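You operate a simulated robot arm through the tools that you are given. There is no shell and no other tool.

Carry out the task below with a simulated robot arm. There is one attempt and no reset: what you move stays moved.

TASK
Swap the orange module in the checker for the green one and press check once.
Fine: stand the orange one on the bench; the carriage ends pushed home. Set down upright: what you pick out. Where these are worked on the way, their far stop is far enough and under half their travel is too little: teal carriage.

The check looks at the end state, three seconds after you hand in, the way a careful person would. Anything else that was tipped, shoved, dropped, spilled or broken makes it a failure.

THE ROBOT
A 7-joint arm with a two-finger gripper, fixed in place. Base frame: the origin is at the foot of the arm, x ahead of it, y to its left, z up; the work surface is at about z = 0. Units: m, degrees, N and s.
With the tool pointing down near the work surface it reaches from about 0.22 to 0.56 m from the base axis. Its first joint turns from -166.0 to 166.0 degrees. Payload 1.2 kg.
The tool frame sits at the grasp point between the pads (the TCP): z along the fingers, y along the line on which they close. The tips reach 0.022 m beyond it. The gripper opens to 0.092 m; its body begins 0.065 m behind the TCP.
Orientation is that of the tool frame in the base frame, as a unit quaternion [w, x, y, z]. With the fingers straight down and closing along the base's y, the tool's x points along the base's -x, its y along +y and its z along -z.

THE INTERFACE
- The arm moves only by the tool send_rows. Its argument "moves" is one flat list of numbers, 7 for each row, row after row: the shift along the base's x, y, z in m, then the turn, a rotation vector about the base's x, y, z in degrees, then the opening in per cent of the stroke, from 0 (shut) to 100 (fully open). In form: [tx, ty, tz, rx, ry, rz, gripper, tx, ty, tz, rx, ry, rz, gripper, ...]. A call has 1 to 20 rows; each row shifts and turns the commanded pose from where the row before left it. A row lasts 0.2 s, in which the tool goes at most 0.05 m and 8.6 degrees; a call with a longer step from one row to the next is refused whole, and so is a gripper value outside its range. A pose out of reach is approached as far as the arm can. The call stops where the force on the tool passes 60 N (or 10 N more than at its start, if that is more) or the arm is blocked; 0.2 s more then pass. The fingers move at their own pace (about 0.1436 m/s each) and stop on an object; they squeeze with about 26 N. The grip force told is the motor's: it shows also when the fingers shut on nothing. Time passes only in rows, and 0.2 s behind the last, so rows that do not move let the fingers close. The reply holds the time, the measured pose of the TCP, the force on the tool along the base axes, the opening and the grip force, in the units named above and with some noise, with the torque about the TCP (base axes, N m) and any sound that the robot's microphone picked up.
- Cameras (640 x 400 px; columns grow to the right, rows downward): "scene" is fixed at [0.0443, 0.5032, 0.756]; the picture's right is [-0.96, -0.27, 0.00], its down [-0.19, 0.70, -0.69] and it looks along [0.18, -0.67, -0.72] (base axes); focal length 279 px, centre (320, 200). "wrist" rides on the gripper at [0.071, 0.019, -0.102] in the tool frame; the picture's right is [-0.26, 0.97, 0.00], its down [-0.75, -0.20, -0.62] and it looks along [-0.60, -0.16, 0.78] (tool axes); focal length 280 px, centre (320, 200). There is no depth. A picture from a camera that has moved, and an enlarged one, comes with that camera's place and axes in the base frame and with its lens. The place of the scene camera against the robot may be out by one fixed shift of up to 0.012 m in any direction.
- grab_frame(camera): a new picture of that camera. No time passes.
- inspect(camera, box): a new picture of the part [left, top, right, bottom] of that camera's present view, enlarged. No time passes.
- finish_job(): hands the job in; it is judged then, once.

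Nothing tells you positions but the pictures and the camera data. Unless the task says otherwise, let go and move clear before handing in.

The tools are called after "Emit:" by a JSON object that holds its "api" and its "payload". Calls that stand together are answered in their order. send_rows: Moves the arm, as the interface text tells. Its arguments: {"type":"object","properties":{"moves":{"type":"array","items":{"type":"number"}}},"required":["moves"]} The other tools are called the same way: grab_frame (camera) takes a picture; inspect (camera, box) takes an enlarged picture of a part of a camera's view; finish_job () hands the job in.

At the start:

```text
clock: 0.0
eef_pos: [0.3328, 0.019, 0.3893]
orientation: [0.0, 0.0, 1.0, -0.001]
wrist_force: [-0.5, -0.5, 0.9]
moment: [0.02, -0.01, 0.0]
width: 0.0917
grasp_force: 0.0
```

scene: 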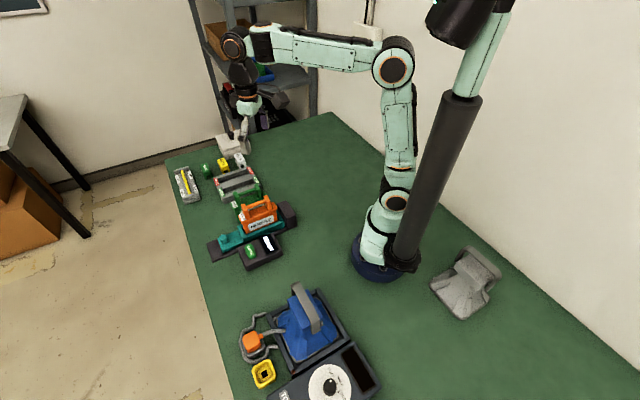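
wrist: 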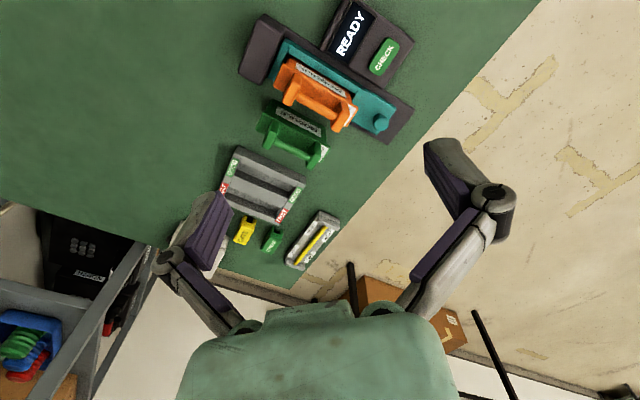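

I see the checker (dark rail with a teal carriage holding the orange module), a green module next to it, and a READY display with a green CHECK button. I'll take closer looks before moving.

Emit:
{"api": "inspect", "payload": {"camera": "wrist", "box": [200, 0, 440, 150]}}

Emit:
{"api": "inspect", "payload": {"camera": "scene", "box": [160, 130, 320, 280]}}

Emit:
{"api": "inspect", "payload": {"camera": "wrist", "box": [200, 80, 440, 280]}}

```text
2.67 times, centred on (320, 75) of wrist
camera zoom: at [0.262, 0.0373, 0.4914], right [0.26, 0.97, 0.0], down [0.75, -0.2, 0.62], along [0.6, -0.16, -0.78], focal length 748 px, centre (320, 533)
```

zoom: 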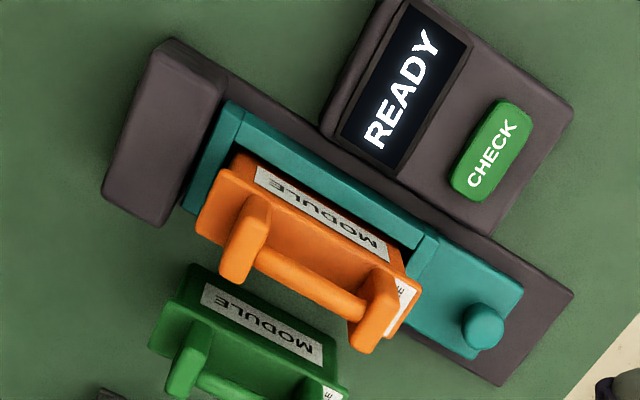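

```text
2.67 times, centred on (240, 205) of scene
camera zoom: at [0.0443, 0.5032, 0.756], right [-0.96, -0.27, 0.0], down [-0.19, 0.7, -0.69], along [0.18, -0.67, -0.72], focal length 744 px, centre (533, 187)
```

zoom: 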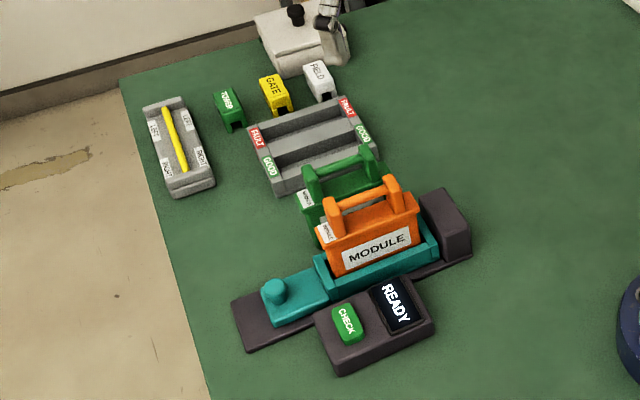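

```text
2.00 times, centred on (320, 180) of wrist
camera zoom: at [0.262, 0.0373, 0.4914], right [0.26, 0.97, 0.0], down [0.75, -0.2, 0.62], along [0.6, -0.16, -0.78], focal length 561 px, centre (320, 240)
```

zoom: 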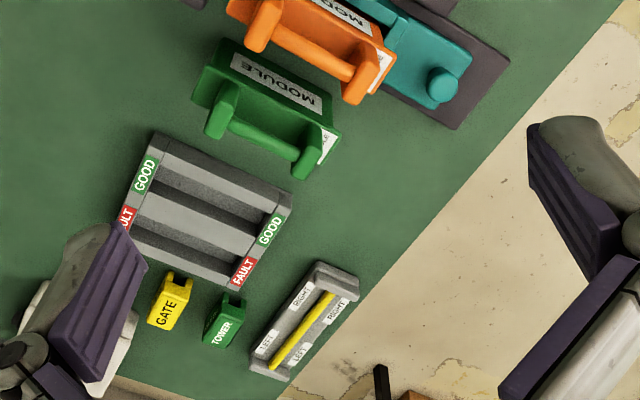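

I take the rail to run about 43° in the xy plane, with the dark stop block near (0.30,-0.07), the knob near (0.47,0.09), the orange handle near (0.40,0.00), the green handle near (0.46,-0.06), and the CHECK button near (0.38,0.11). I'll turn the tool about 45° and move back to get a second view and refine these.

Emit:
{"api": "send_rows", "payload": {"moves": [-0.01, -0.02, 0, 0, 0, 7.5, 100, -0.01, -0.02, 0, 0, 0, 7.5, 100, -0.01, -0.02, 0, 0, 0, 7.5, 100, -0.01, -0.02, 0, 0, 0, 7.5, 100, -0.01, -0.02, 0, 0, 0, 7.5, 100, -0.01, -0.02, 0, 0, 0, 7.5, 100, 0, 0, 0, 0, 0, 0, 100]}}

Emit:
{"api": "grab_frame", "payload": {"camera": "wrist"}}

Emit:
{"api": "grab_frame", "payload": {"camera": "scene"}}

```text
clock: 1.6
eef_pos: [0.2721, -0.102, 0.3898]
orientation: [-0.001, -0.383, 0.924, 0.0]
wrist_force: [0.3, -0.3, 0.0]
moment: [-0.01, 0.03, -0.01]
width: 0.092
grasp_force: 0.1
```

```text
taken
camera wrist: at [0.209, -0.1402, 0.4915], right [-0.5, 0.87, 0.0], down [0.68, 0.39, 0.63], along [0.54, 0.31, -0.78], focal length 280 px, centre (320, 200)
```

wrist: 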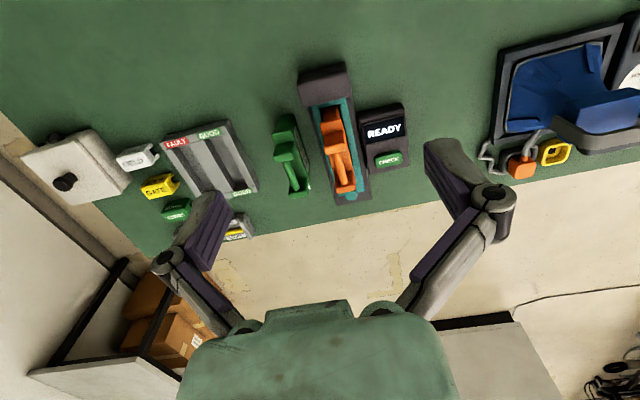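

```text
taken
```

scene: 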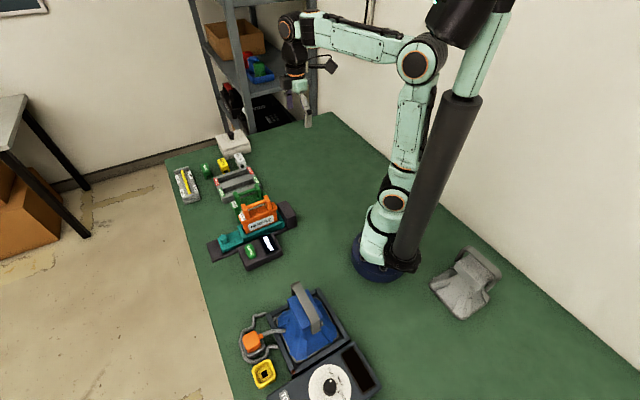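

Emit:
{"api": "inspect", "payload": {"camera": "wrist", "box": [250, 50, 430, 220]}}

```text
2.35 times, centred on (340, 135) of wrist
camera zoom: at [0.209, -0.1402, 0.4915], right [-0.5, 0.87, 0.0], down [0.68, 0.39, 0.63], along [0.54, 0.31, -0.78], focal length 660 px, centre (273, 353)
```

zoom: 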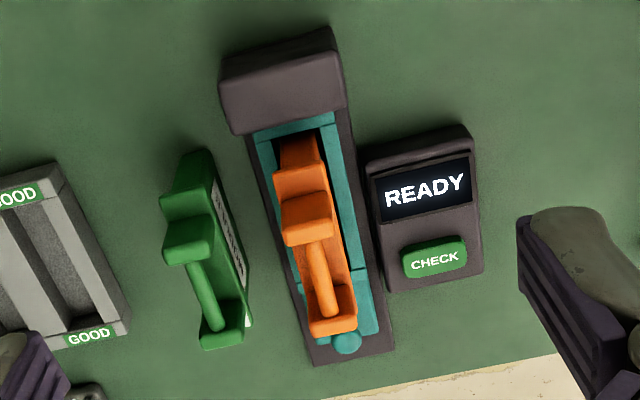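

The second view triangulates the knob top to about (0.471, 0.086, 0.046). I'll lower the camera for a closer view of the modules and carriage, staying well above everything.

Emit:
{"api": "send_rows", "payload": {"moves": [-0.005, -0.004, -0.035, 0, 0, 0, 100, -0.005, -0.004, -0.035, 0, 0, 0, 100, -0.006, -0.005, -0.035, 0, 0, 0, 100, -0.006, -0.005, -0.035, 0, 0, 0, 100, 0, 0, 0, 0, 0, 0, 100]}}

Emit:
{"api": "grab_frame", "payload": {"camera": "wrist"}}

```text
clock: 2.8
eef_pos: [0.2511, -0.1187, 0.2492]
orientation: [0.0, -0.383, 0.924, -0.001]
wrist_force: [-0.4, 0.4, 0.0]
moment: [0.01, -0.04, 0.0]
width: 0.092
grasp_force: 0.1
```

```text
taken
camera wrist: at [0.1874, -0.1567, 0.3512], right [-0.5, 0.87, 0.0], down [0.68, 0.39, 0.62], along [0.54, 0.31, -0.78], focal length 280 px, centre (320, 200)
```

wrist: 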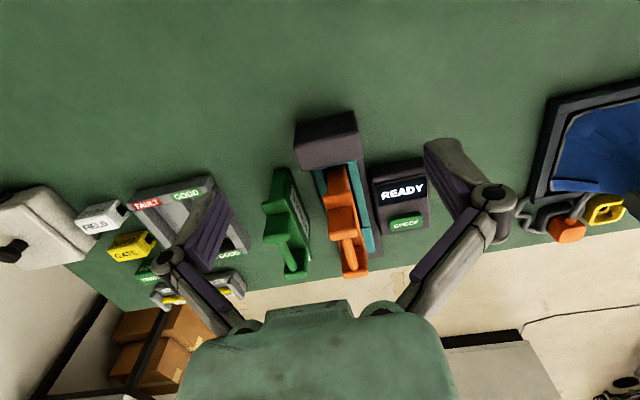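

Emit:
{"api": "inspect", "payload": {"camera": "wrist", "box": [250, 100, 440, 290]}}

Emit:
{"api": "inspect", "payload": {"camera": "scene", "box": [200, 170, 300, 275]}}

```text
2.11 times, centred on (345, 195) of wrist
camera zoom: at [0.1874, -0.1567, 0.3512], right [-0.5, 0.87, 0.0], down [0.68, 0.39, 0.62], along [0.54, 0.31, -0.78], focal length 590 px, centre (267, 210)
```

zoom: 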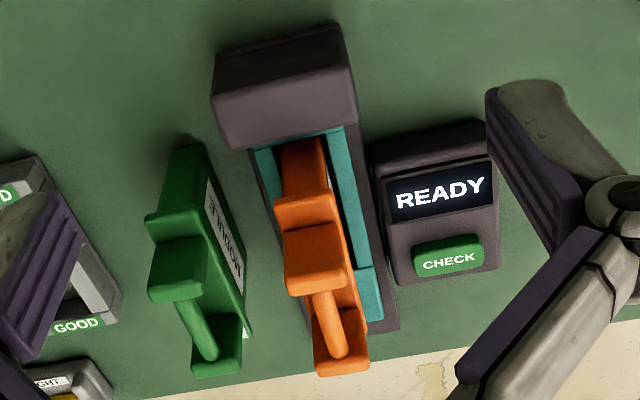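

```text
3.81 times, centred on (250, 222) of scene
camera zoom: at [0.0443, 0.5032, 0.756], right [-0.96, -0.27, 0.0], down [-0.19, 0.7, -0.69], along [0.18, -0.67, -0.72], focal length 1063 px, centre (587, 114)
```

zoom: 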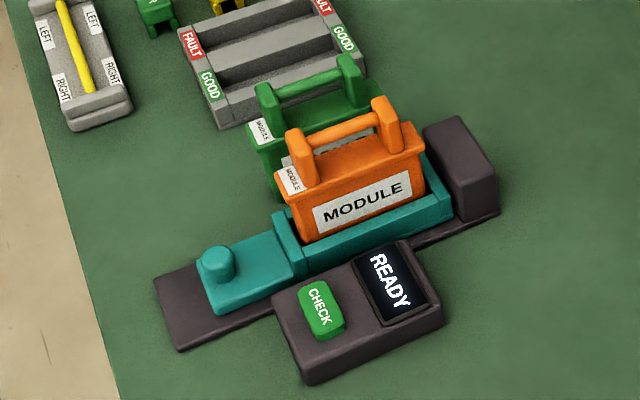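

From the two views, the orange handle bar is centred near (0.388,-0.003) with its top at z≈0.137. The green handle is near (0.449,-0.056) with its top at z≈0.118, and the rail is at about 46°. The camera must stay clear of the module while I work the knob, so I'll turn the tool around in free air above the knob and see whether the wrist allows it.

Emit:
{"api": "send_rows", "payload": {"moves": [0.014, 0.014, 0.02, 0, 0, -8, 60, 0.014, 0.014, 0.02, 0, 0, -8, 60, 0.014, 0.014, 0.01, 0, 0, -8, 60, 0.014, 0.014, 0, 0, 0, -8, 60, 0.014, 0.014, 0, 0, 0, -8, 60, 0.014, 0.014, 0, 0, 0, -8, 60, 0.014, 0.014, 0, 0, 0, -8, 60, 0.014, 0.014, 0, 0, 0, -8, 60, 0.014, 0.014, 0, 0, 0, -8, 60, 0.014, 0.014, 0, 0, 0, -8, 60, 0.014, 0.014, 0, 0, 0, -8, 60, 0.014, 0.014, 0, 0, 0, -8, 60, 0, 0, 0, 0, 0, 0, 60]}}

Emit:
{"api": "grab_frame", "payload": {"camera": "wrist"}}

Emit:
{"api": "grab_frame", "payload": {"camera": "scene"}}

```text
clock: 5.6
eef_pos: [0.4185, 0.0504, 0.3009]
orientation: [0.0, 0.431, 0.903, 0.0]
wrist_force: [-0.9, 0.3, -0.3]
moment: [-0.02, 0.0, 0.01]
width: 0.055
grasp_force: 0.0
```

```text
taken
camera wrist: at [0.3883, 0.1158, 0.4021], right [0.92, 0.4, 0.0], down [0.31, -0.71, 0.62], along [0.25, -0.57, -0.78], focal length 280 px, centre (320, 200)
```

wrist: 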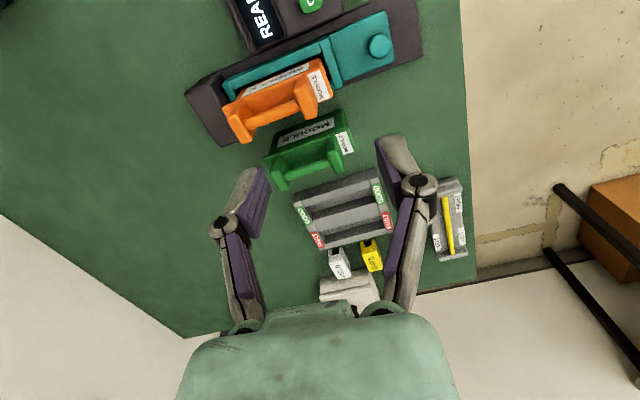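

```text
taken
```

scene: 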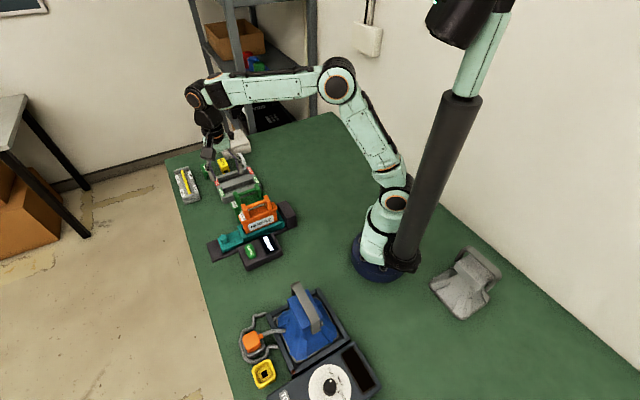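

The wrist followed to about -51° without trouble. I'll enlarge this view to refine the module, carriage and knob positions.

Emit:
{"api": "inspect", "payload": {"camera": "wrist", "box": [180, 0, 440, 200]}}

```text
2.00 times, centred on (310, 100) of wrist
camera zoom: at [0.3883, 0.1158, 0.4021], right [0.92, 0.4, 0.0], down [0.31, -0.71, 0.62], along [0.25, -0.57, -0.78], focal length 561 px, centre (340, 400)
```

zoom: 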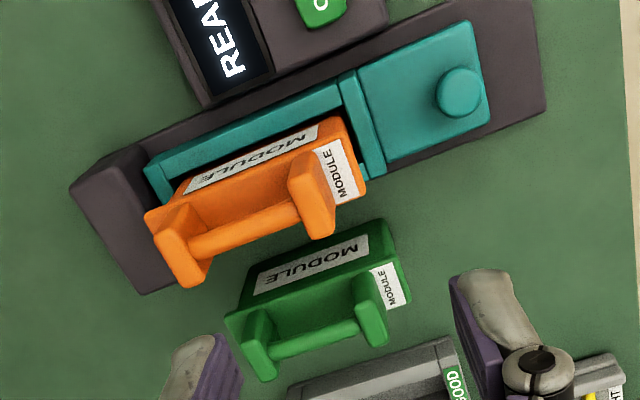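

This view confirms the orange bar centre near (0.389,-0.002), the green bar near (0.448,-0.057) and the knob near (0.474,0.088), about 27 mm across. I'll keep turning until the camera sits on the far side of the knob from the module.

Emit:
{"api": "send_rows", "payload": {"moves": [0.0046, 0.0031, -0.0083, 0, 0, -7, 60, 0.0046, 0.0031, -0.0083, 0, 0, -7, 60, 0.0046, 0.0031, -0.0083, 0, 0, -7, 60, 0.0046, 0.0031, -0.0083, 0, 0, -7, 60, 0.0046, 0.0031, -0.0083, 0, 0, -7, 60, 0.0046, 0.0031, -0.0083, 0, 0, -7, 60, 0.0046, 0.0031, -0.0083, 0, 0, -7, 60, 0.0046, 0.0031, -0.0083, 0, 0, -7, 60, 0.0046, 0.0031, -0.0083, 0, 0, -7, 60, 0.0046, 0.0031, -0.0083, 0, 0, -7, 60, 0.0046, 0.0031, -0.0083, 0, 0, -7, 60, 0.0046, 0.0031, -0.0083, 0, 0, -7, 60, 0, 0, 0, 0, 0, 0, 60]}}

Emit:
{"api": "grab_frame", "payload": {"camera": "wrist"}}

Emit:
{"api": "grab_frame", "payload": {"camera": "scene"}}

```text
clock: 8.4
eef_pos: [0.4743, 0.0852, 0.198]
orientation: [0.001, 0.924, 0.383, 0.0]
wrist_force: [-0.4, 0.6, 0.0]
moment: [-0.03, 0.03, 0.02]
width: 0.0554
grasp_force: 0.1
```

```text
taken
camera wrist: at [0.5385, 0.1215, 0.3001], right [0.5, -0.87, 0.0], down [-0.68, -0.39, 0.62], along [-0.54, -0.31, -0.78], focal length 280 px, centre (320, 200)
```

wrist: 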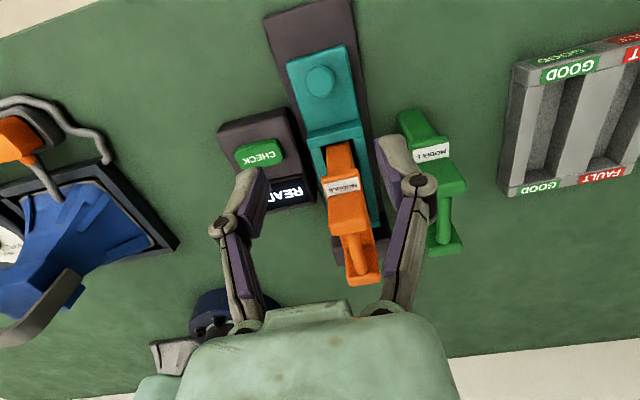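

```text
taken
```

scene: 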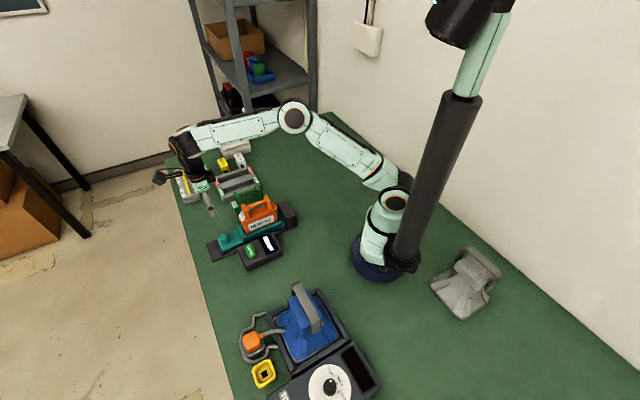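

The wrist reached -135°, so the camera is on the far side of the knob. I'll enlarge the view to fix the knob's location.

Emit:
{"api": "inspect", "payload": {"camera": "wrist", "box": [230, 0, 430, 125]}}

Emit:
{"api": "inspect", "payload": {"camera": "wrist", "box": [230, 100, 480, 300]}}

```text
3.20 times, centred on (330, 62) of wrist
camera zoom: at [0.5385, 0.1215, 0.3001], right [0.5, -0.87, 0.0], down [-0.68, -0.39, 0.62], along [-0.54, -0.31, -0.78], focal length 897 px, centre (288, 640)
```

zoom: 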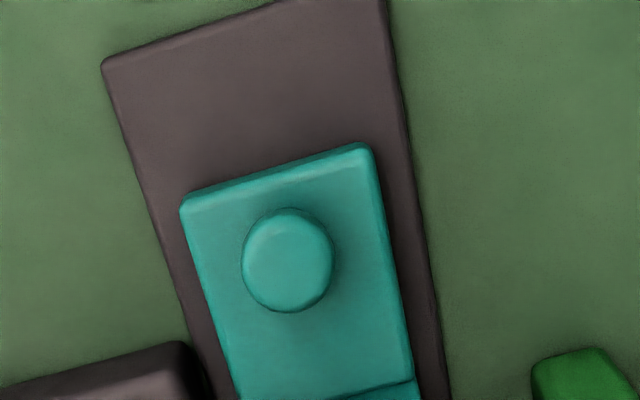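

```text
2.00 times, centred on (355, 200) of wrist
camera zoom: at [0.5385, 0.1215, 0.3001], right [0.5, -0.87, 0.0], down [-0.68, -0.39, 0.62], along [-0.54, -0.31, -0.78], focal length 561 px, centre (250, 200)
```

zoom: 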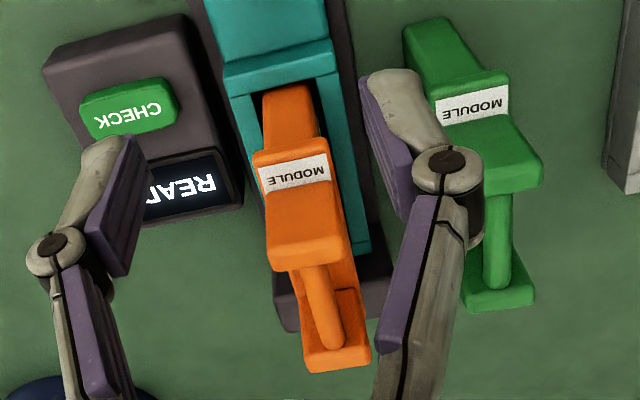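

The knob centre is at about (0.4765,0.086) with its top near z=0.044. The rail runs at 45°, and its axis satisfies x−y≈0.391. I'll come down partway over the knob and check the alignment.

Emit:
{"api": "send_rows", "payload": {"moves": [0.0012, 0, -0.03, 0, 0, 0, 60, 0.0012, 0, -0.03, 0, 0, 0, 60, 0, 0, -0.03, 0, 0, 0, 60, 0, 0, 0, 0, 0, 0, 60]}}

Emit:
{"api": "grab_frame", "payload": {"camera": "wrist"}}

Emit:
{"api": "grab_frame", "payload": {"camera": "scene"}}

```text
clock: 9.4
eef_pos: [0.4744, 0.0874, 0.109]
orientation: [0.0, 0.924, 0.383, 0.001]
wrist_force: [0.0, 0.0, -0.2]
moment: [-0.01, 0.03, 0.0]
width: 0.0551
grasp_force: 0.0
```

```text
taken
camera wrist: at [0.539, 0.1224, 0.2108], right [0.5, -0.87, 0.0], down [-0.68, -0.39, 0.63], along [-0.54, -0.31, -0.78], focal length 280 px, centre (320, 200)
```

wrist: 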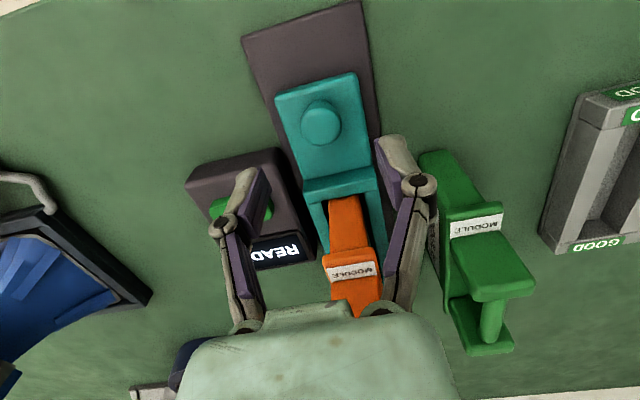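

```text
taken
```

scene: 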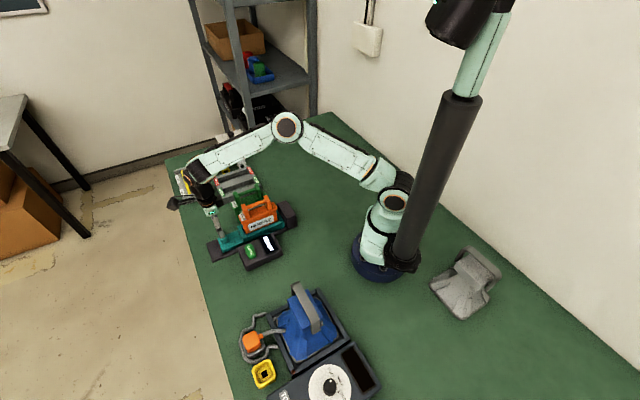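

The knob lines up with the TCP axis. I'll descend the rest of the way gently, then check force and pose.

Emit:
{"api": "send_rows", "payload": {"moves": [0, 0, -0.02, 0, 0, 0, 60, 0, 0, -0.02, 0, 0, 0, 60, 0, 0, -0.01, 0, 0, 0, 60, 0, 0, -0.007, 0, 0, 0, 60, 0, 0, 0, 0, 0, 0, 60]}}

Emit:
{"api": "grab_frame", "payload": {"camera": "wrist"}}

Emit:
{"api": "inspect", "payload": {"camera": "scene", "box": [150, 140, 310, 280]}}

```text
clock: 10.6
eef_pos: [0.4754, 0.0874, 0.0515]
orientation: [-0.001, 0.923, 0.384, 0.0]
wrist_force: [-0.8, 0.4, -0.3]
moment: [0.02, 0.02, -0.01]
width: 0.0551
grasp_force: 0.1
```

```text
taken
camera wrist: at [0.5397, 0.1228, 0.1541], right [0.5, -0.87, 0.0], down [-0.68, -0.39, 0.62], along [-0.54, -0.31, -0.78], focal length 280 px, centre (320, 200)
```

wrist: 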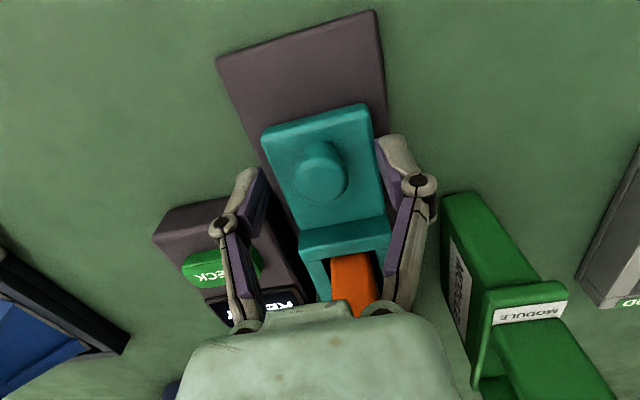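

```text
2.86 times, centred on (230, 210) of scene
camera zoom: at [0.0443, 0.5032, 0.756], right [-0.96, -0.27, 0.0], down [-0.19, 0.7, -0.69], along [0.18, -0.67, -0.72], focal length 797 px, centre (577, 171)
```

zoom: 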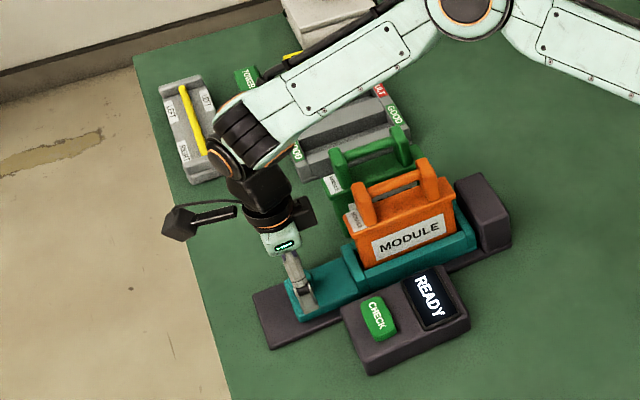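

The fingers straddle the knob with no contact force. I'll nudge 1 mm along the rail and 2 mm down, then close on the knob.

Emit:
{"api": "send_rows", "payload": {"moves": [0.0012, 0.0006, -0.002, 0, 0, 0, 60, 0, 0, 0, 0, 0, 0, 0, 0, 0, 0, 0, 0, 0, 0, 0, 0, 0, 0, 0, 0, 0]}}

Emit:
{"api": "grab_frame", "payload": {"camera": "wrist"}}

```text
clock: 11.6
eef_pos: [0.477, 0.0887, 0.0509]
orientation: [-0.001, 0.923, 0.384, 0.001]
wrist_force: [-4.5, 3.0, 12.9]
moment: [-0.08, 0.15, 0.0]
width: 0.025
grasp_force: 28.5
```

```text
taken
camera wrist: at [0.5409, 0.1237, 0.1536], right [0.5, -0.87, 0.0], down [-0.68, -0.39, 0.62], along [-0.54, -0.31, -0.78], focal length 280 px, centre (320, 200)
```

wrist: 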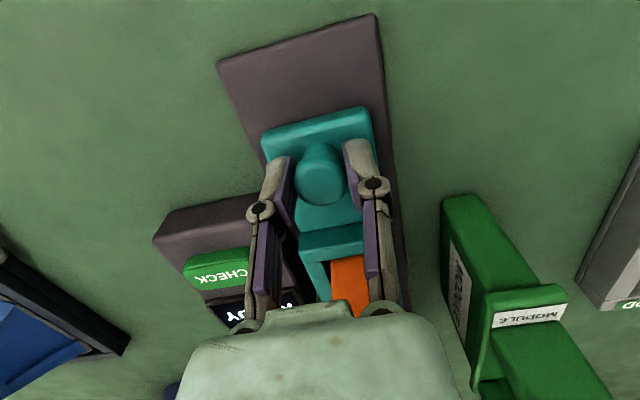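

I have the knob, with a width of 0.025 m. The tips press lightly on the plate, so I'll ease up 1.5 mm and start pulling the carriage out along the rail in small steps.

Emit:
{"api": "send_rows", "payload": {"moves": [0, 0, 0.0015, 0, 0, 0, 0, 0.003, 0.003, 0, 0, 0, 0, 0, 0.003, 0.003, 0, 0, 0, 0, 0, 0.003, 0.003, 0, 0, 0, 0, 0, 0, 0, 0, 0, 0, 0, 0]}}

Emit:
{"api": "grab_frame", "payload": {"camera": "wrist"}}

Emit:
{"api": "inspect", "payload": {"camera": "scene", "box": [150, 140, 310, 280]}}

```text
clock: 12.8
eef_pos: [0.4851, 0.0957, 0.0518]
orientation: [0.0, 0.924, 0.383, -0.002]
wrist_force: [-1.8, 0.5, -26.3]
moment: [-0.01, 0.01, -0.02]
width: 0.0249
grasp_force: 28.6
```

```text
taken
camera wrist: at [0.5496, 0.1322, 0.1535], right [0.5, -0.87, 0.0], down [-0.67, -0.39, 0.63], along [-0.54, -0.31, -0.78], focal length 280 px, centre (320, 200)
```

wrist: 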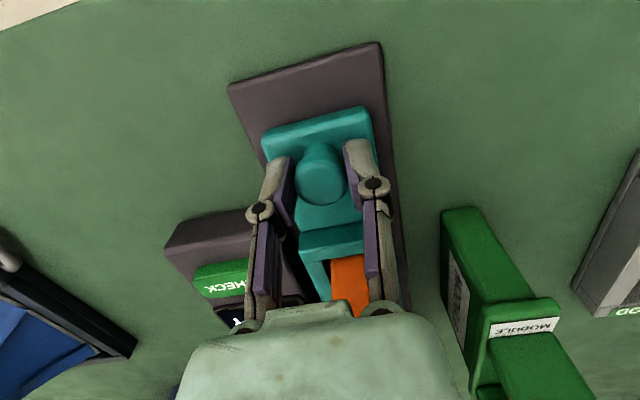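

```text
2.86 times, centred on (230, 210) of scene
camera zoom: at [0.0443, 0.5032, 0.756], right [-0.96, -0.27, 0.0], down [-0.19, 0.7, -0.69], along [0.18, -0.67, -0.72], focal length 797 px, centre (577, 171)
```

zoom: 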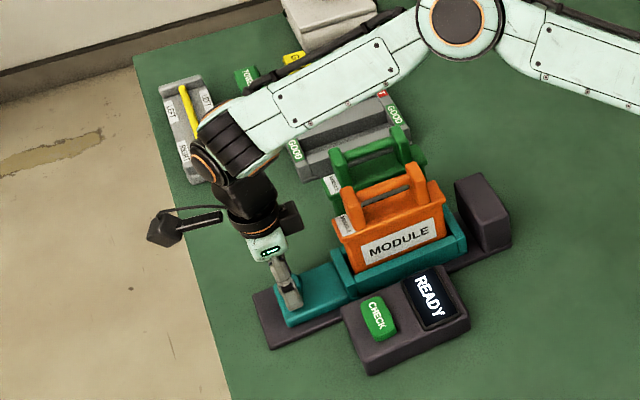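

The carriage slides out with the module aboard. I'm now pulling up a little (-26 N in z), so I'll lower 1 mm and keep pulling.

Emit:
{"api": "send_rows", "payload": {"moves": [0, 0, -0.001, 0, 0, 0, 0, 0.003, 0.003, 0, 0, 0, 0, 0, 0.003, 0.003, 0, 0, 0, 0, 0, 0.003, 0.003, 0, 0, 0, 0, 0, 0, 0, 0, 0, 0, 0, 0]}}

Emit:
{"api": "grab_frame", "payload": {"camera": "wrist"}}

```text
clock: 14.0
eef_pos: [0.4962, 0.1064, 0.0523]
orientation: [-0.001, 0.923, 0.384, -0.001]
wrist_force: [-13.6, 13.2, -1.8]
moment: [0.48, -0.29, 0.0]
width: 0.0252
grasp_force: 28.5
```

```text
taken
camera wrist: at [0.5593, 0.1418, 0.154], right [0.5, -0.87, 0.0], down [-0.67, -0.39, 0.63], along [-0.54, -0.31, -0.78], focal length 280 px, centre (320, 200)
```

wrist: 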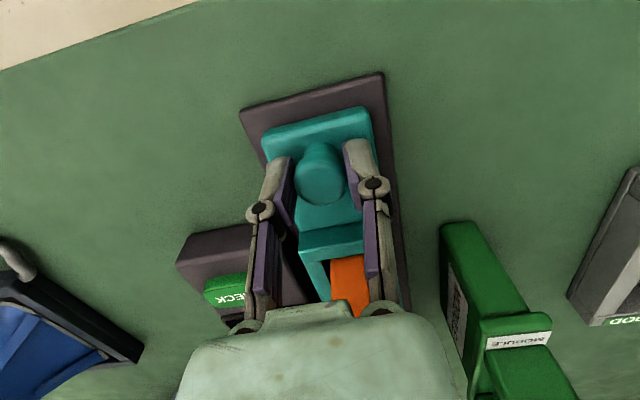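

The carriage is about 25 mm out. The side force says the rail angle is slightly over 45°, so I'll correct sideways and keep pulling to find the far stop.

Emit:
{"api": "send_rows", "payload": {"moves": [-0.0007, 0.0007, 0, 0, 0, 0, 0, 0.0028, 0.003, 0, 0, 0, 0, 0, 0.0028, 0.003, 0, 0, 0, 0, 0, 0, 0, 0, 0, 0, 0, 0]}}

Emit:
{"api": "grab_frame", "payload": {"camera": "wrist"}}

```text
clock: 15.0
eef_pos: [0.5, 0.1102, 0.0524]
orientation: [-0.001, 0.923, 0.384, 0.001]
wrist_force: [-13.4, 13.8, 5.8]
moment: [0.04, 0.25, -0.07]
width: 0.0252
grasp_force: 27.7
```

```text
taken
camera wrist: at [0.5645, 0.1471, 0.154], right [0.5, -0.87, 0.0], down [-0.68, -0.39, 0.62], along [-0.54, -0.31, -0.78], focal length 280 px, centre (320, 200)
```

wrist: 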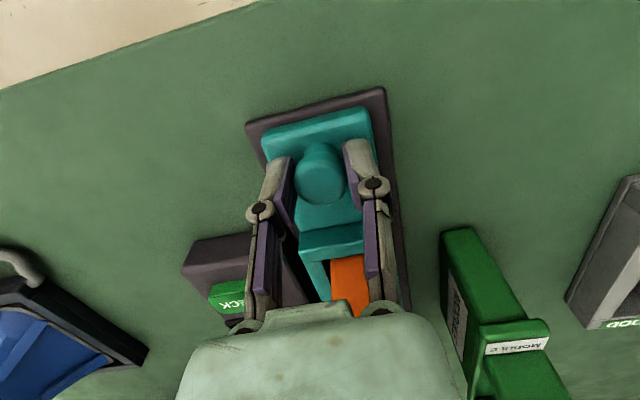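

There's no resistance along the rail yet, only side force. I'll shift another 1 mm sideways and keep pulling.

Emit:
{"api": "send_rows", "payload": {"moves": [-0.001, 0.001, 0, 0, 0, 0, 0, 0.0026, 0.003, -0.0003, 0, 0, 0, 0, 0.0026, 0.003, 0, 0, 0, 0, 0, 0, 0, 0, 0, 0, 0, 0]}}

Emit:
{"api": "inspect", "payload": {"camera": "scene", "box": [150, 140, 310, 280]}}

Emit:
{"api": "grab_frame", "payload": {"camera": "wrist"}}

```text
clock: 16.0
eef_pos: [0.5061, 0.1175, 0.0529]
orientation: [0.001, 0.924, 0.382, 0.001]
wrist_force: [-5.6, 4.8, 18.2]
moment: [-0.09, 0.32, -0.13]
width: 0.0251
grasp_force: 27.7
```

```text
2.86 times, centred on (230, 210) of scene
camera zoom: at [0.0443, 0.5032, 0.756], right [-0.96, -0.27, 0.0], down [-0.19, 0.7, -0.69], along [0.18, -0.67, -0.72], focal length 797 px, centre (577, 171)
```

zoom: 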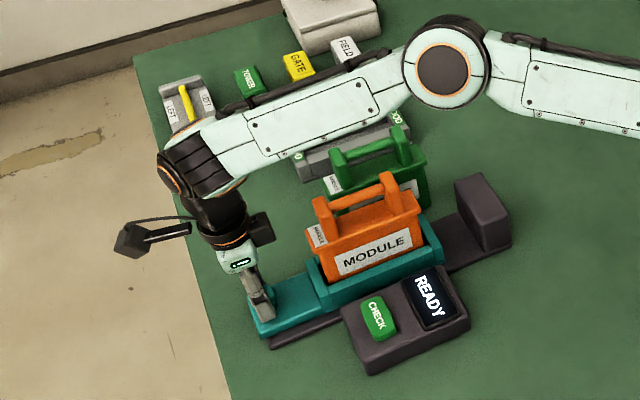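

```text
taken
camera wrist: at [0.5696, 0.1526, 0.1541], right [0.5, -0.87, 0.0], down [-0.68, -0.39, 0.62], along [-0.54, -0.31, -0.78], focal length 280 px, centre (320, 200)
```

wrist: 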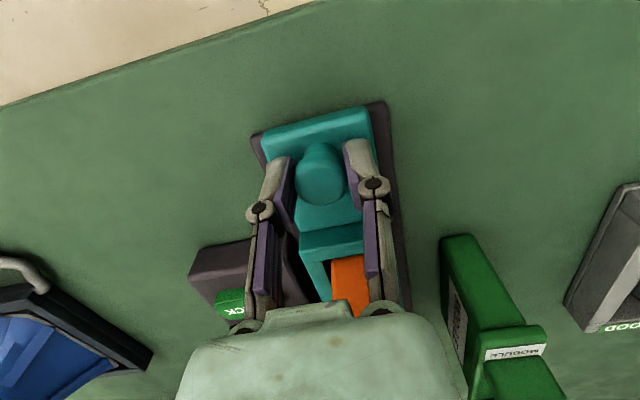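

The carriage end is now level with the rail end, roughly 41 mm out. I'll keep pulling gently to find the far stop.

Emit:
{"api": "send_rows", "payload": {"moves": [-0.0002, 0.0002, 0.0006, 0, 0, 0, 0, 0.0026, 0.0028, 0, 0, 0, 0, 0, 0.0026, 0.0028, 0, 0, 0, 0, 0, 0, 0, 0, 0, 0, 0, 0]}}

Emit:
{"api": "inspect", "payload": {"camera": "scene", "box": [150, 140, 310, 280]}}

```text
clock: 17.0
eef_pos: [0.5106, 0.1234, 0.0526]
orientation: [0.001, 0.924, 0.383, 0.001]
wrist_force: [7.9, -5.6, 9.7]
moment: [0.21, -0.32, 0.06]
width: 0.025
grasp_force: 27.8
```

```text
2.86 times, centred on (230, 210) of scene
camera zoom: at [0.0443, 0.5032, 0.756], right [-0.96, -0.27, 0.0], down [-0.19, 0.7, -0.69], along [0.18, -0.67, -0.72], focal length 797 px, centre (577, 171)
```

zoom: 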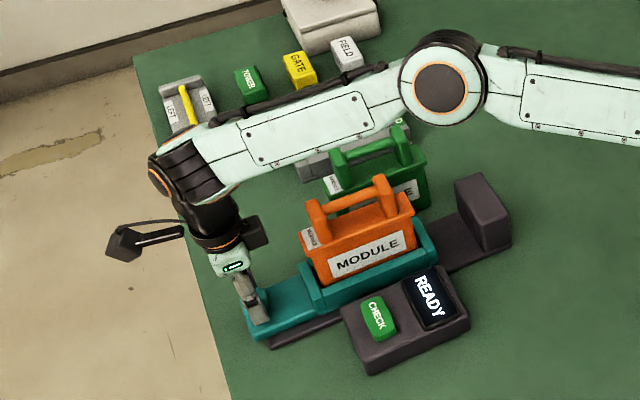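

It's still moving freely, at about 48 mm. I'll keep going in small steps while watching the force along the rail.

Emit:
{"api": "send_rows", "payload": {"moves": [0.0004, -0.0003, 0, 0, 0, 0, 0, 0.0027, 0.0028, 0, 0, 0, 0, 0, 0.0027, 0.0028, 0, 0, 0, 0, 0, 0, 0, 0, 0, 0, 0, 0]}}

Emit:
{"api": "inspect", "payload": {"camera": "scene", "box": [150, 140, 310, 280]}}

```text
clock: 18.0
eef_pos: [0.515, 0.1256, 0.0502]
orientation: [0.001, 0.925, 0.38, -0.002]
wrist_force: [-2.4, -31.7, -4.2]
moment: [-0.32, 0.13, 0.03]
width: 0.0254
grasp_force: 28.1
```

```text
2.86 times, centred on (230, 210) of scene
camera zoom: at [0.0443, 0.5032, 0.756], right [-0.96, -0.27, 0.0], down [-0.19, 0.7, -0.69], along [0.18, -0.67, -0.72], focal length 797 px, centre (577, 171)
```

zoom: 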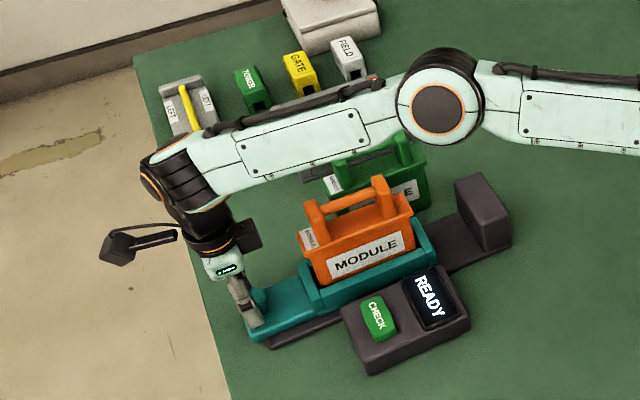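

The force along the rail jumped to about -24 N and the carriage stopped moving, so this is the far stop, about 49 mm out. I'll relax the pull, open the fingers and lift straight up.

Emit:
{"api": "send_rows", "payload": {"moves": [-0.0024, -0.0026, 0.0005, 0, 0, 0, 0, 0, 0, 0, 0, 0, 0, 60, 0, 0, 0, 0, 0, 0, 60, 0, 0, 0.01, 0, 0, 0, 60, 0, 0, 0.03, 0, 0, 0, 60, 0, 0, 0.04, 0, 0, 0, 60, 0, 0, 0.04, 0, 0, 0, 60, 0, 0, 0.04, 0, 0, 0, 60, 0, 0, 0.03, 0, 0, 0, 60, 0, 0, 0, 0, 0, 0, 60]}}

Emit:
{"api": "grab_frame", "payload": {"camera": "wrist"}}

Emit:
{"api": "inspect", "payload": {"camera": "scene", "box": [150, 140, 310, 280]}}

```text
clock: 20.2
eef_pos: [0.5098, 0.1293, 0.2407]
orientation: [0.0, 0.924, 0.383, 0.0]
wrist_force: [0.0, -0.2, 0.5]
moment: [0.03, 0.04, 0.01]
width: 0.055
grasp_force: 0.1
```

```text
taken
camera wrist: at [0.5747, 0.1633, 0.3428], right [0.5, -0.87, 0.0], down [-0.68, -0.39, 0.63], along [-0.54, -0.31, -0.78], focal length 280 px, centre (320, 200)
```

wrist: 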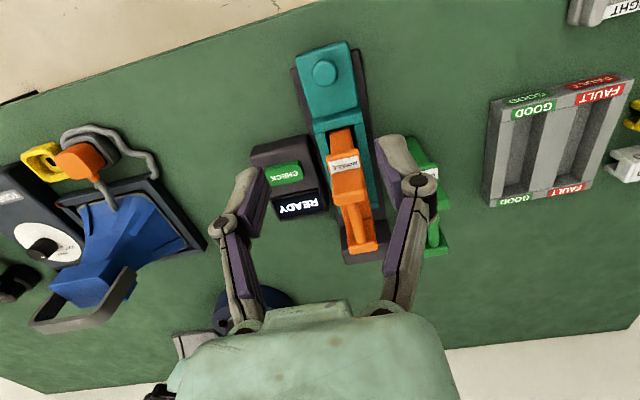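

```text
2.86 times, centred on (230, 210) of scene
camera zoom: at [0.0443, 0.5032, 0.756], right [-0.96, -0.27, 0.0], down [-0.19, 0.7, -0.69], along [0.18, -0.67, -0.72], focal length 797 px, centre (577, 171)
```

zoom: 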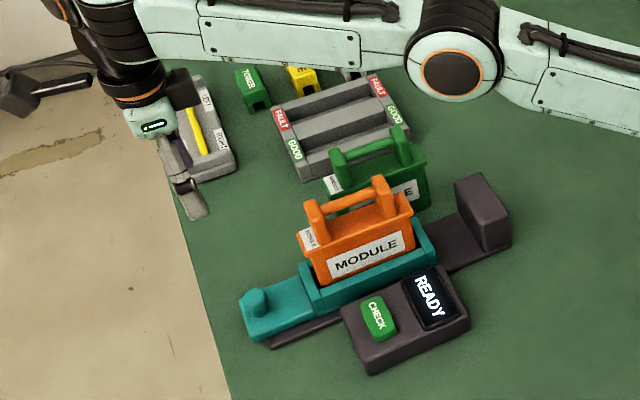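

The carriage is at its far stop with the orange module aboard and upright. I'll enlarge the view to locate the orange handle at its new position.

Emit:
{"api": "inspect", "payload": {"camera": "wrist", "box": [270, 100, 470, 270]}}

Emit:
{"api": "inspect", "payload": {"camera": "wrist", "box": [240, 20, 440, 160]}}

```text
2.35 times, centred on (370, 185) of wrist
camera zoom: at [0.5747, 0.1633, 0.3428], right [0.5, -0.87, 0.0], down [-0.68, -0.39, 0.63], along [-0.54, -0.31, -0.78], focal length 660 px, centre (202, 235)
```

zoom: 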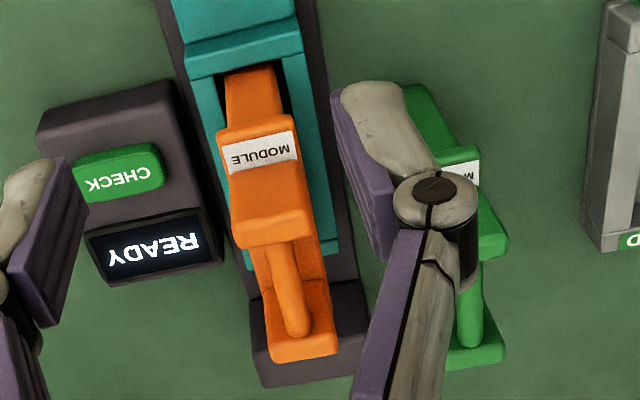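

```text
2.86 times, centred on (340, 90) of wrist
camera zoom: at [0.5747, 0.1633, 0.3428], right [0.5, -0.87, 0.0], down [-0.68, -0.39, 0.63], along [-0.54, -0.31, -0.78], focal length 801 px, centre (263, 514)
```

zoom: 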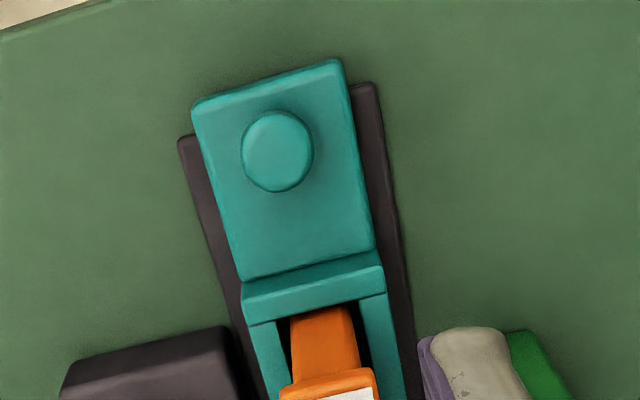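

I put the orange handle now at about (0.423,0.0325), with the bar near z≈0.127. I'll move above it with the same closing direction (across the bar) and a partial opening, then check alignment.

Emit:
{"api": "send_rows", "payload": {"moves": [-0.022, -0.0235, -0.005, 0, 0, 0, 50, -0.022, -0.0235, -0.005, 0, 0, 0, 50, -0.022, -0.0235, -0.005, 0, 0, 0, 50, -0.022, -0.0235, -0.005, 0, 0, 0, 50, 0, 0, 0, 0, 0, 0, 50, 0, 0, 0, 0, 0, 0, 50]}}

Emit:
{"api": "grab_frame", "payload": {"camera": "wrist"}}

```text
clock: 21.6
eef_pos: [0.4225, 0.0332, 0.2219]
orientation: [0.0, 0.924, 0.383, 0.0]
wrist_force: [0.2, 0.1, 0.6]
moment: [-0.02, -0.02, -0.02]
width: 0.0458
grasp_force: 0.1
```

```text
taken
camera wrist: at [0.4867, 0.0688, 0.3231], right [0.5, -0.87, 0.0], down [-0.68, -0.39, 0.62], along [-0.54, -0.31, -0.78], focal length 280 px, centre (320, 200)
```

wrist: 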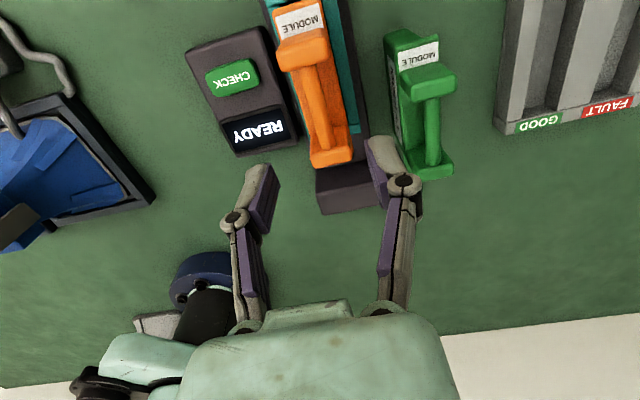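

Emit:
{"api": "inspect", "payload": {"camera": "wrist", "box": [230, 0, 480, 190]}}

```text
2.11 times, centred on (355, 95) of wrist
camera zoom: at [0.4867, 0.0688, 0.3231], right [0.5, -0.87, 0.0], down [-0.68, -0.39, 0.62], along [-0.54, -0.31, -0.78], focal length 590 px, centre (246, 421)
```

zoom: 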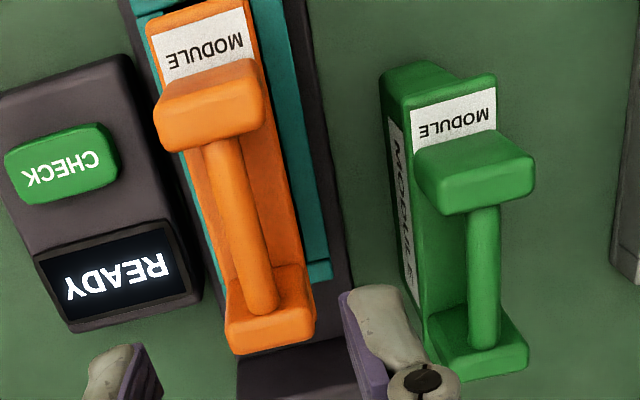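

The orange bar centre is at about (0.424,0.0335) and its bar is parallel to the green one. I'll descend with the fingers either side of the bar and pause just above it.

Emit:
{"api": "send_rows", "payload": {"moves": [0.0004, 0.0008, -0.03, 0, 0, 0, 50, 0.0004, 0.0007, -0.025, 0, 0, 0, 50, 0, 0, -0.01, 0, 0, 0, 50, 0, 0, 0, 0, 0, 0, 50]}}

Emit:
{"api": "grab_frame", "payload": {"camera": "wrist"}}

Emit:
{"api": "inspect", "payload": {"camera": "scene", "box": [150, 140, 310, 280]}}

```text
clock: 22.6
eef_pos: [0.4253, 0.0345, 0.1566]
orientation: [0.0, 0.924, 0.382, 0.001]
wrist_force: [-1.1, -0.2, -0.5]
moment: [-0.03, -0.01, -0.03]
width: 0.0461
grasp_force: 0.0
```

```text
taken
camera wrist: at [0.4889, 0.0695, 0.2586], right [0.5, -0.87, 0.0], down [-0.68, -0.39, 0.63], along [-0.54, -0.31, -0.78], focal length 280 px, centre (320, 200)
```

wrist: 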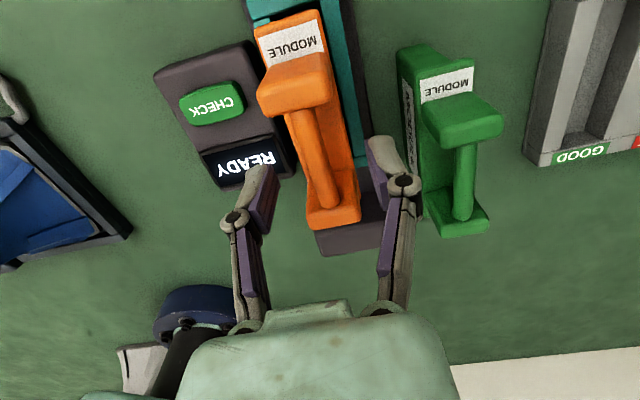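

```text
2.86 times, centred on (230, 210) of scene
camera zoom: at [0.0443, 0.5032, 0.756], right [-0.96, -0.27, 0.0], down [-0.19, 0.7, -0.69], along [0.18, -0.67, -0.72], focal length 797 px, centre (577, 171)
```

zoom: 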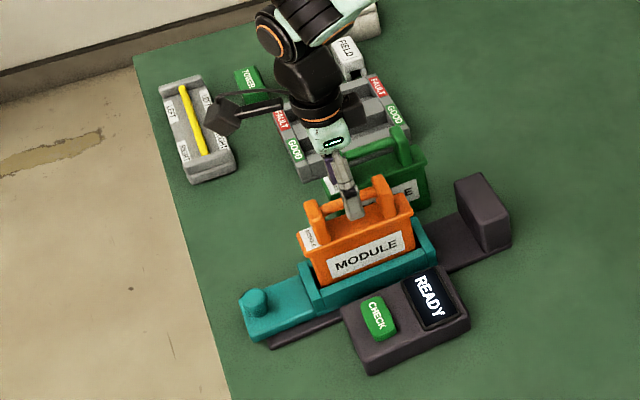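

The fingers straddle the bar evenly, within about 2 mm. I'll make a small sideways correction, descend to grasp height and close.

Emit:
{"api": "send_rows", "payload": {"moves": [-0.001, 0.001, -0.015, 0, 0, 0, 50, 0, 0, -0.015, 0, 0, 0, 50, 0, 0, -0.005, 0, 0, 0, 50, 0, 0, 0, 0, 0, 0, 50]}}

Emit:
{"api": "grab_frame", "payload": {"camera": "wrist"}}

```text
clock: 23.6
eef_pos: [0.4248, 0.0353, 0.122]
orientation: [0.0, 0.923, 0.384, 0.0]
wrist_force: [0.6, -0.4, 0.6]
moment: [0.0, 0.01, -0.02]
width: 0.0459
grasp_force: 0.0
```

```text
taken
camera wrist: at [0.4887, 0.0704, 0.224], right [0.5, -0.87, 0.0], down [-0.68, -0.39, 0.63], along [-0.54, -0.31, -0.78], focal length 280 px, centre (320, 200)
```

wrist: 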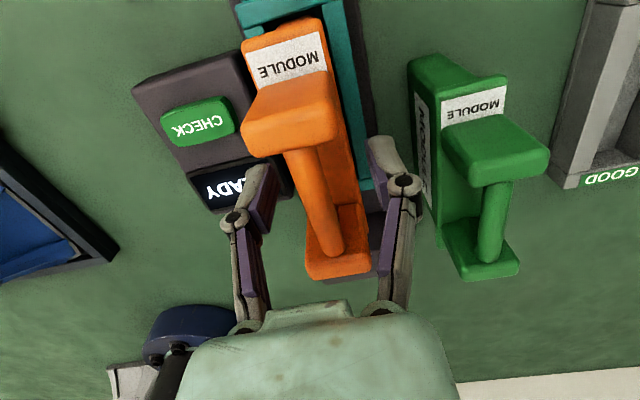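

The bar sits about 3 mm toward the left finger. I'll shift to centre it and then close.

Emit:
{"api": "send_rows", "payload": {"moves": [-0.002, 0.002, 0, 0, 0, 0, 50, 0, 0, 0, 0, 0, 0, 30, 0, 0, 0, 0, 0, 0, 0, 0, 0, 0, 0, 0, 0, 0, 0, 0, 0, 0, 0, 0, 0]}}

Emit:
{"api": "grab_frame", "payload": {"camera": "wrist"}}

```text
clock: 24.8
eef_pos: [0.4223, 0.0359, 0.1228]
orientation: [0.0, 0.924, 0.383, 0.0]
wrist_force: [0.1, -0.4, 0.6]
moment: [-0.01, -0.01, -0.01]
width: 0.0118
grasp_force: 26.0
```

```text
taken
camera wrist: at [0.4863, 0.0727, 0.2247], right [0.5, -0.87, 0.0], down [-0.68, -0.39, 0.63], along [-0.54, -0.31, -0.78], focal length 280 px, centre (320, 200)
```

wrist: 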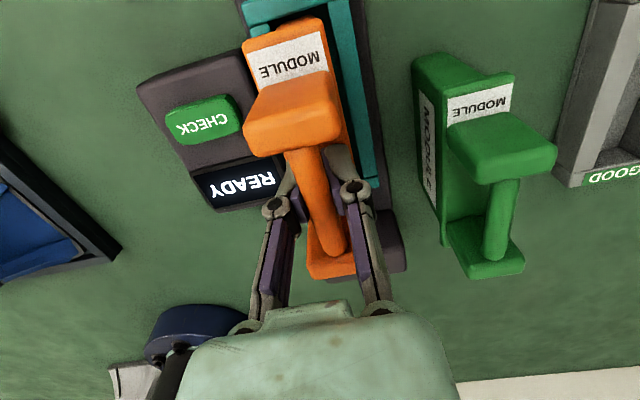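

I have the orange bar, with a width of 0.0118 m and nearly no side force. I'll take an enlarged reference of how it sits in the hand, so I can grip the green one the same way.

Emit:
{"api": "inspect", "payload": {"camera": "wrist", "box": [220, 0, 420, 290]}}

Emit:
{"api": "inspect", "payload": {"camera": "scene", "box": [200, 160, 310, 270]}}

```text
1.38 times, centred on (320, 145) of wrist
camera zoom: at [0.4863, 0.0727, 0.2247], right [0.5, -0.87, 0.0], down [-0.68, -0.39, 0.63], along [-0.54, -0.31, -0.78], focal length 387 px, centre (320, 276)
```

zoom: 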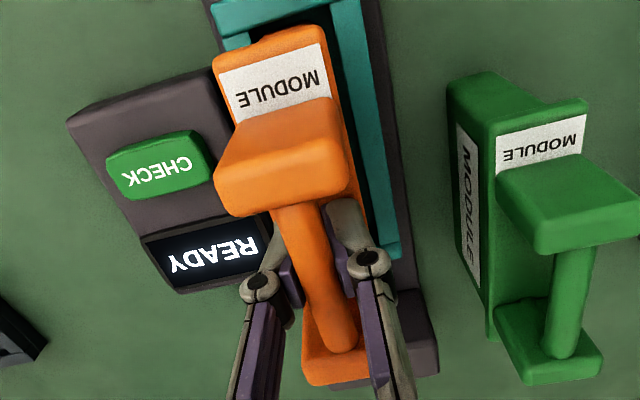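

```text
3.64 times, centred on (255, 215) of scene
camera zoom: at [0.0443, 0.5032, 0.756], right [-0.96, -0.27, 0.0], down [-0.19, 0.7, -0.69], along [0.18, -0.67, -0.72], focal length 1015 px, centre (556, 146)
```

zoom: 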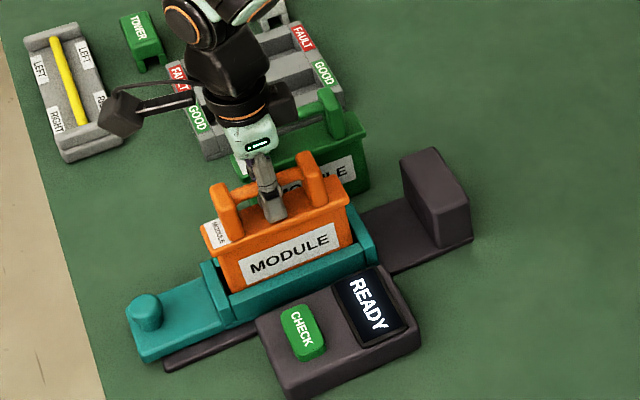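

I'll now lift the orange module straight up in small steps and watch the force.

Emit:
{"api": "send_rows", "payload": {"moves": [0, 0, 0.005, 0, 0, 0, 0, 0, 0, 0.005, 0, 0, 0, 0, 0, 0, 0.01, 0, 0, 0, 0, 0, 0, 0, 0, 0, 0, 0]}}

Emit:
{"api": "grab_frame", "payload": {"camera": "wrist"}}

Emit:
{"api": "inspect", "payload": {"camera": "scene", "box": [200, 160, 310, 270]}}

```text
clock: 25.8
eef_pos: [0.4208, 0.0355, 0.1432]
orientation: [0.0, 0.924, 0.382, 0.0]
wrist_force: [-0.4, -0.1, -2.6]
moment: [0.02, 0.0, 0.01]
width: 0.0115
grasp_force: 26.0
```

```text
taken
camera wrist: at [0.4859, 0.072, 0.2442], right [0.5, -0.87, 0.0], down [-0.68, -0.39, 0.63], along [-0.54, -0.31, -0.78], focal length 280 px, centre (320, 200)
```

wrist: 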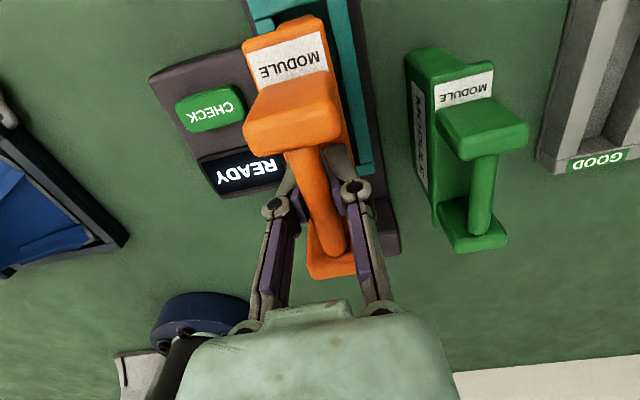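

```text
3.64 times, centred on (255, 215) of scene
camera zoom: at [0.0443, 0.5032, 0.756], right [-0.96, -0.27, 0.0], down [-0.19, 0.7, -0.69], along [0.18, -0.67, -0.72], focal length 1015 px, centre (556, 146)
```

zoom: 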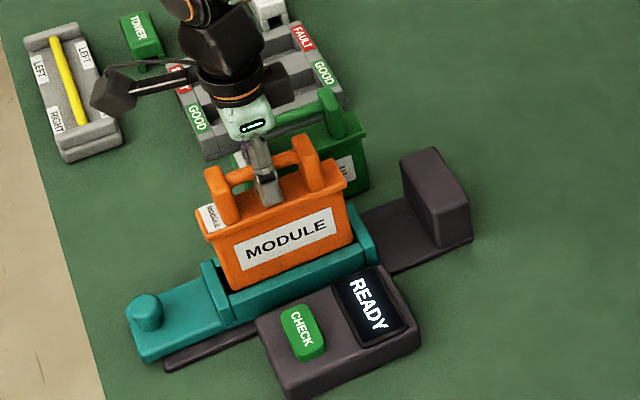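

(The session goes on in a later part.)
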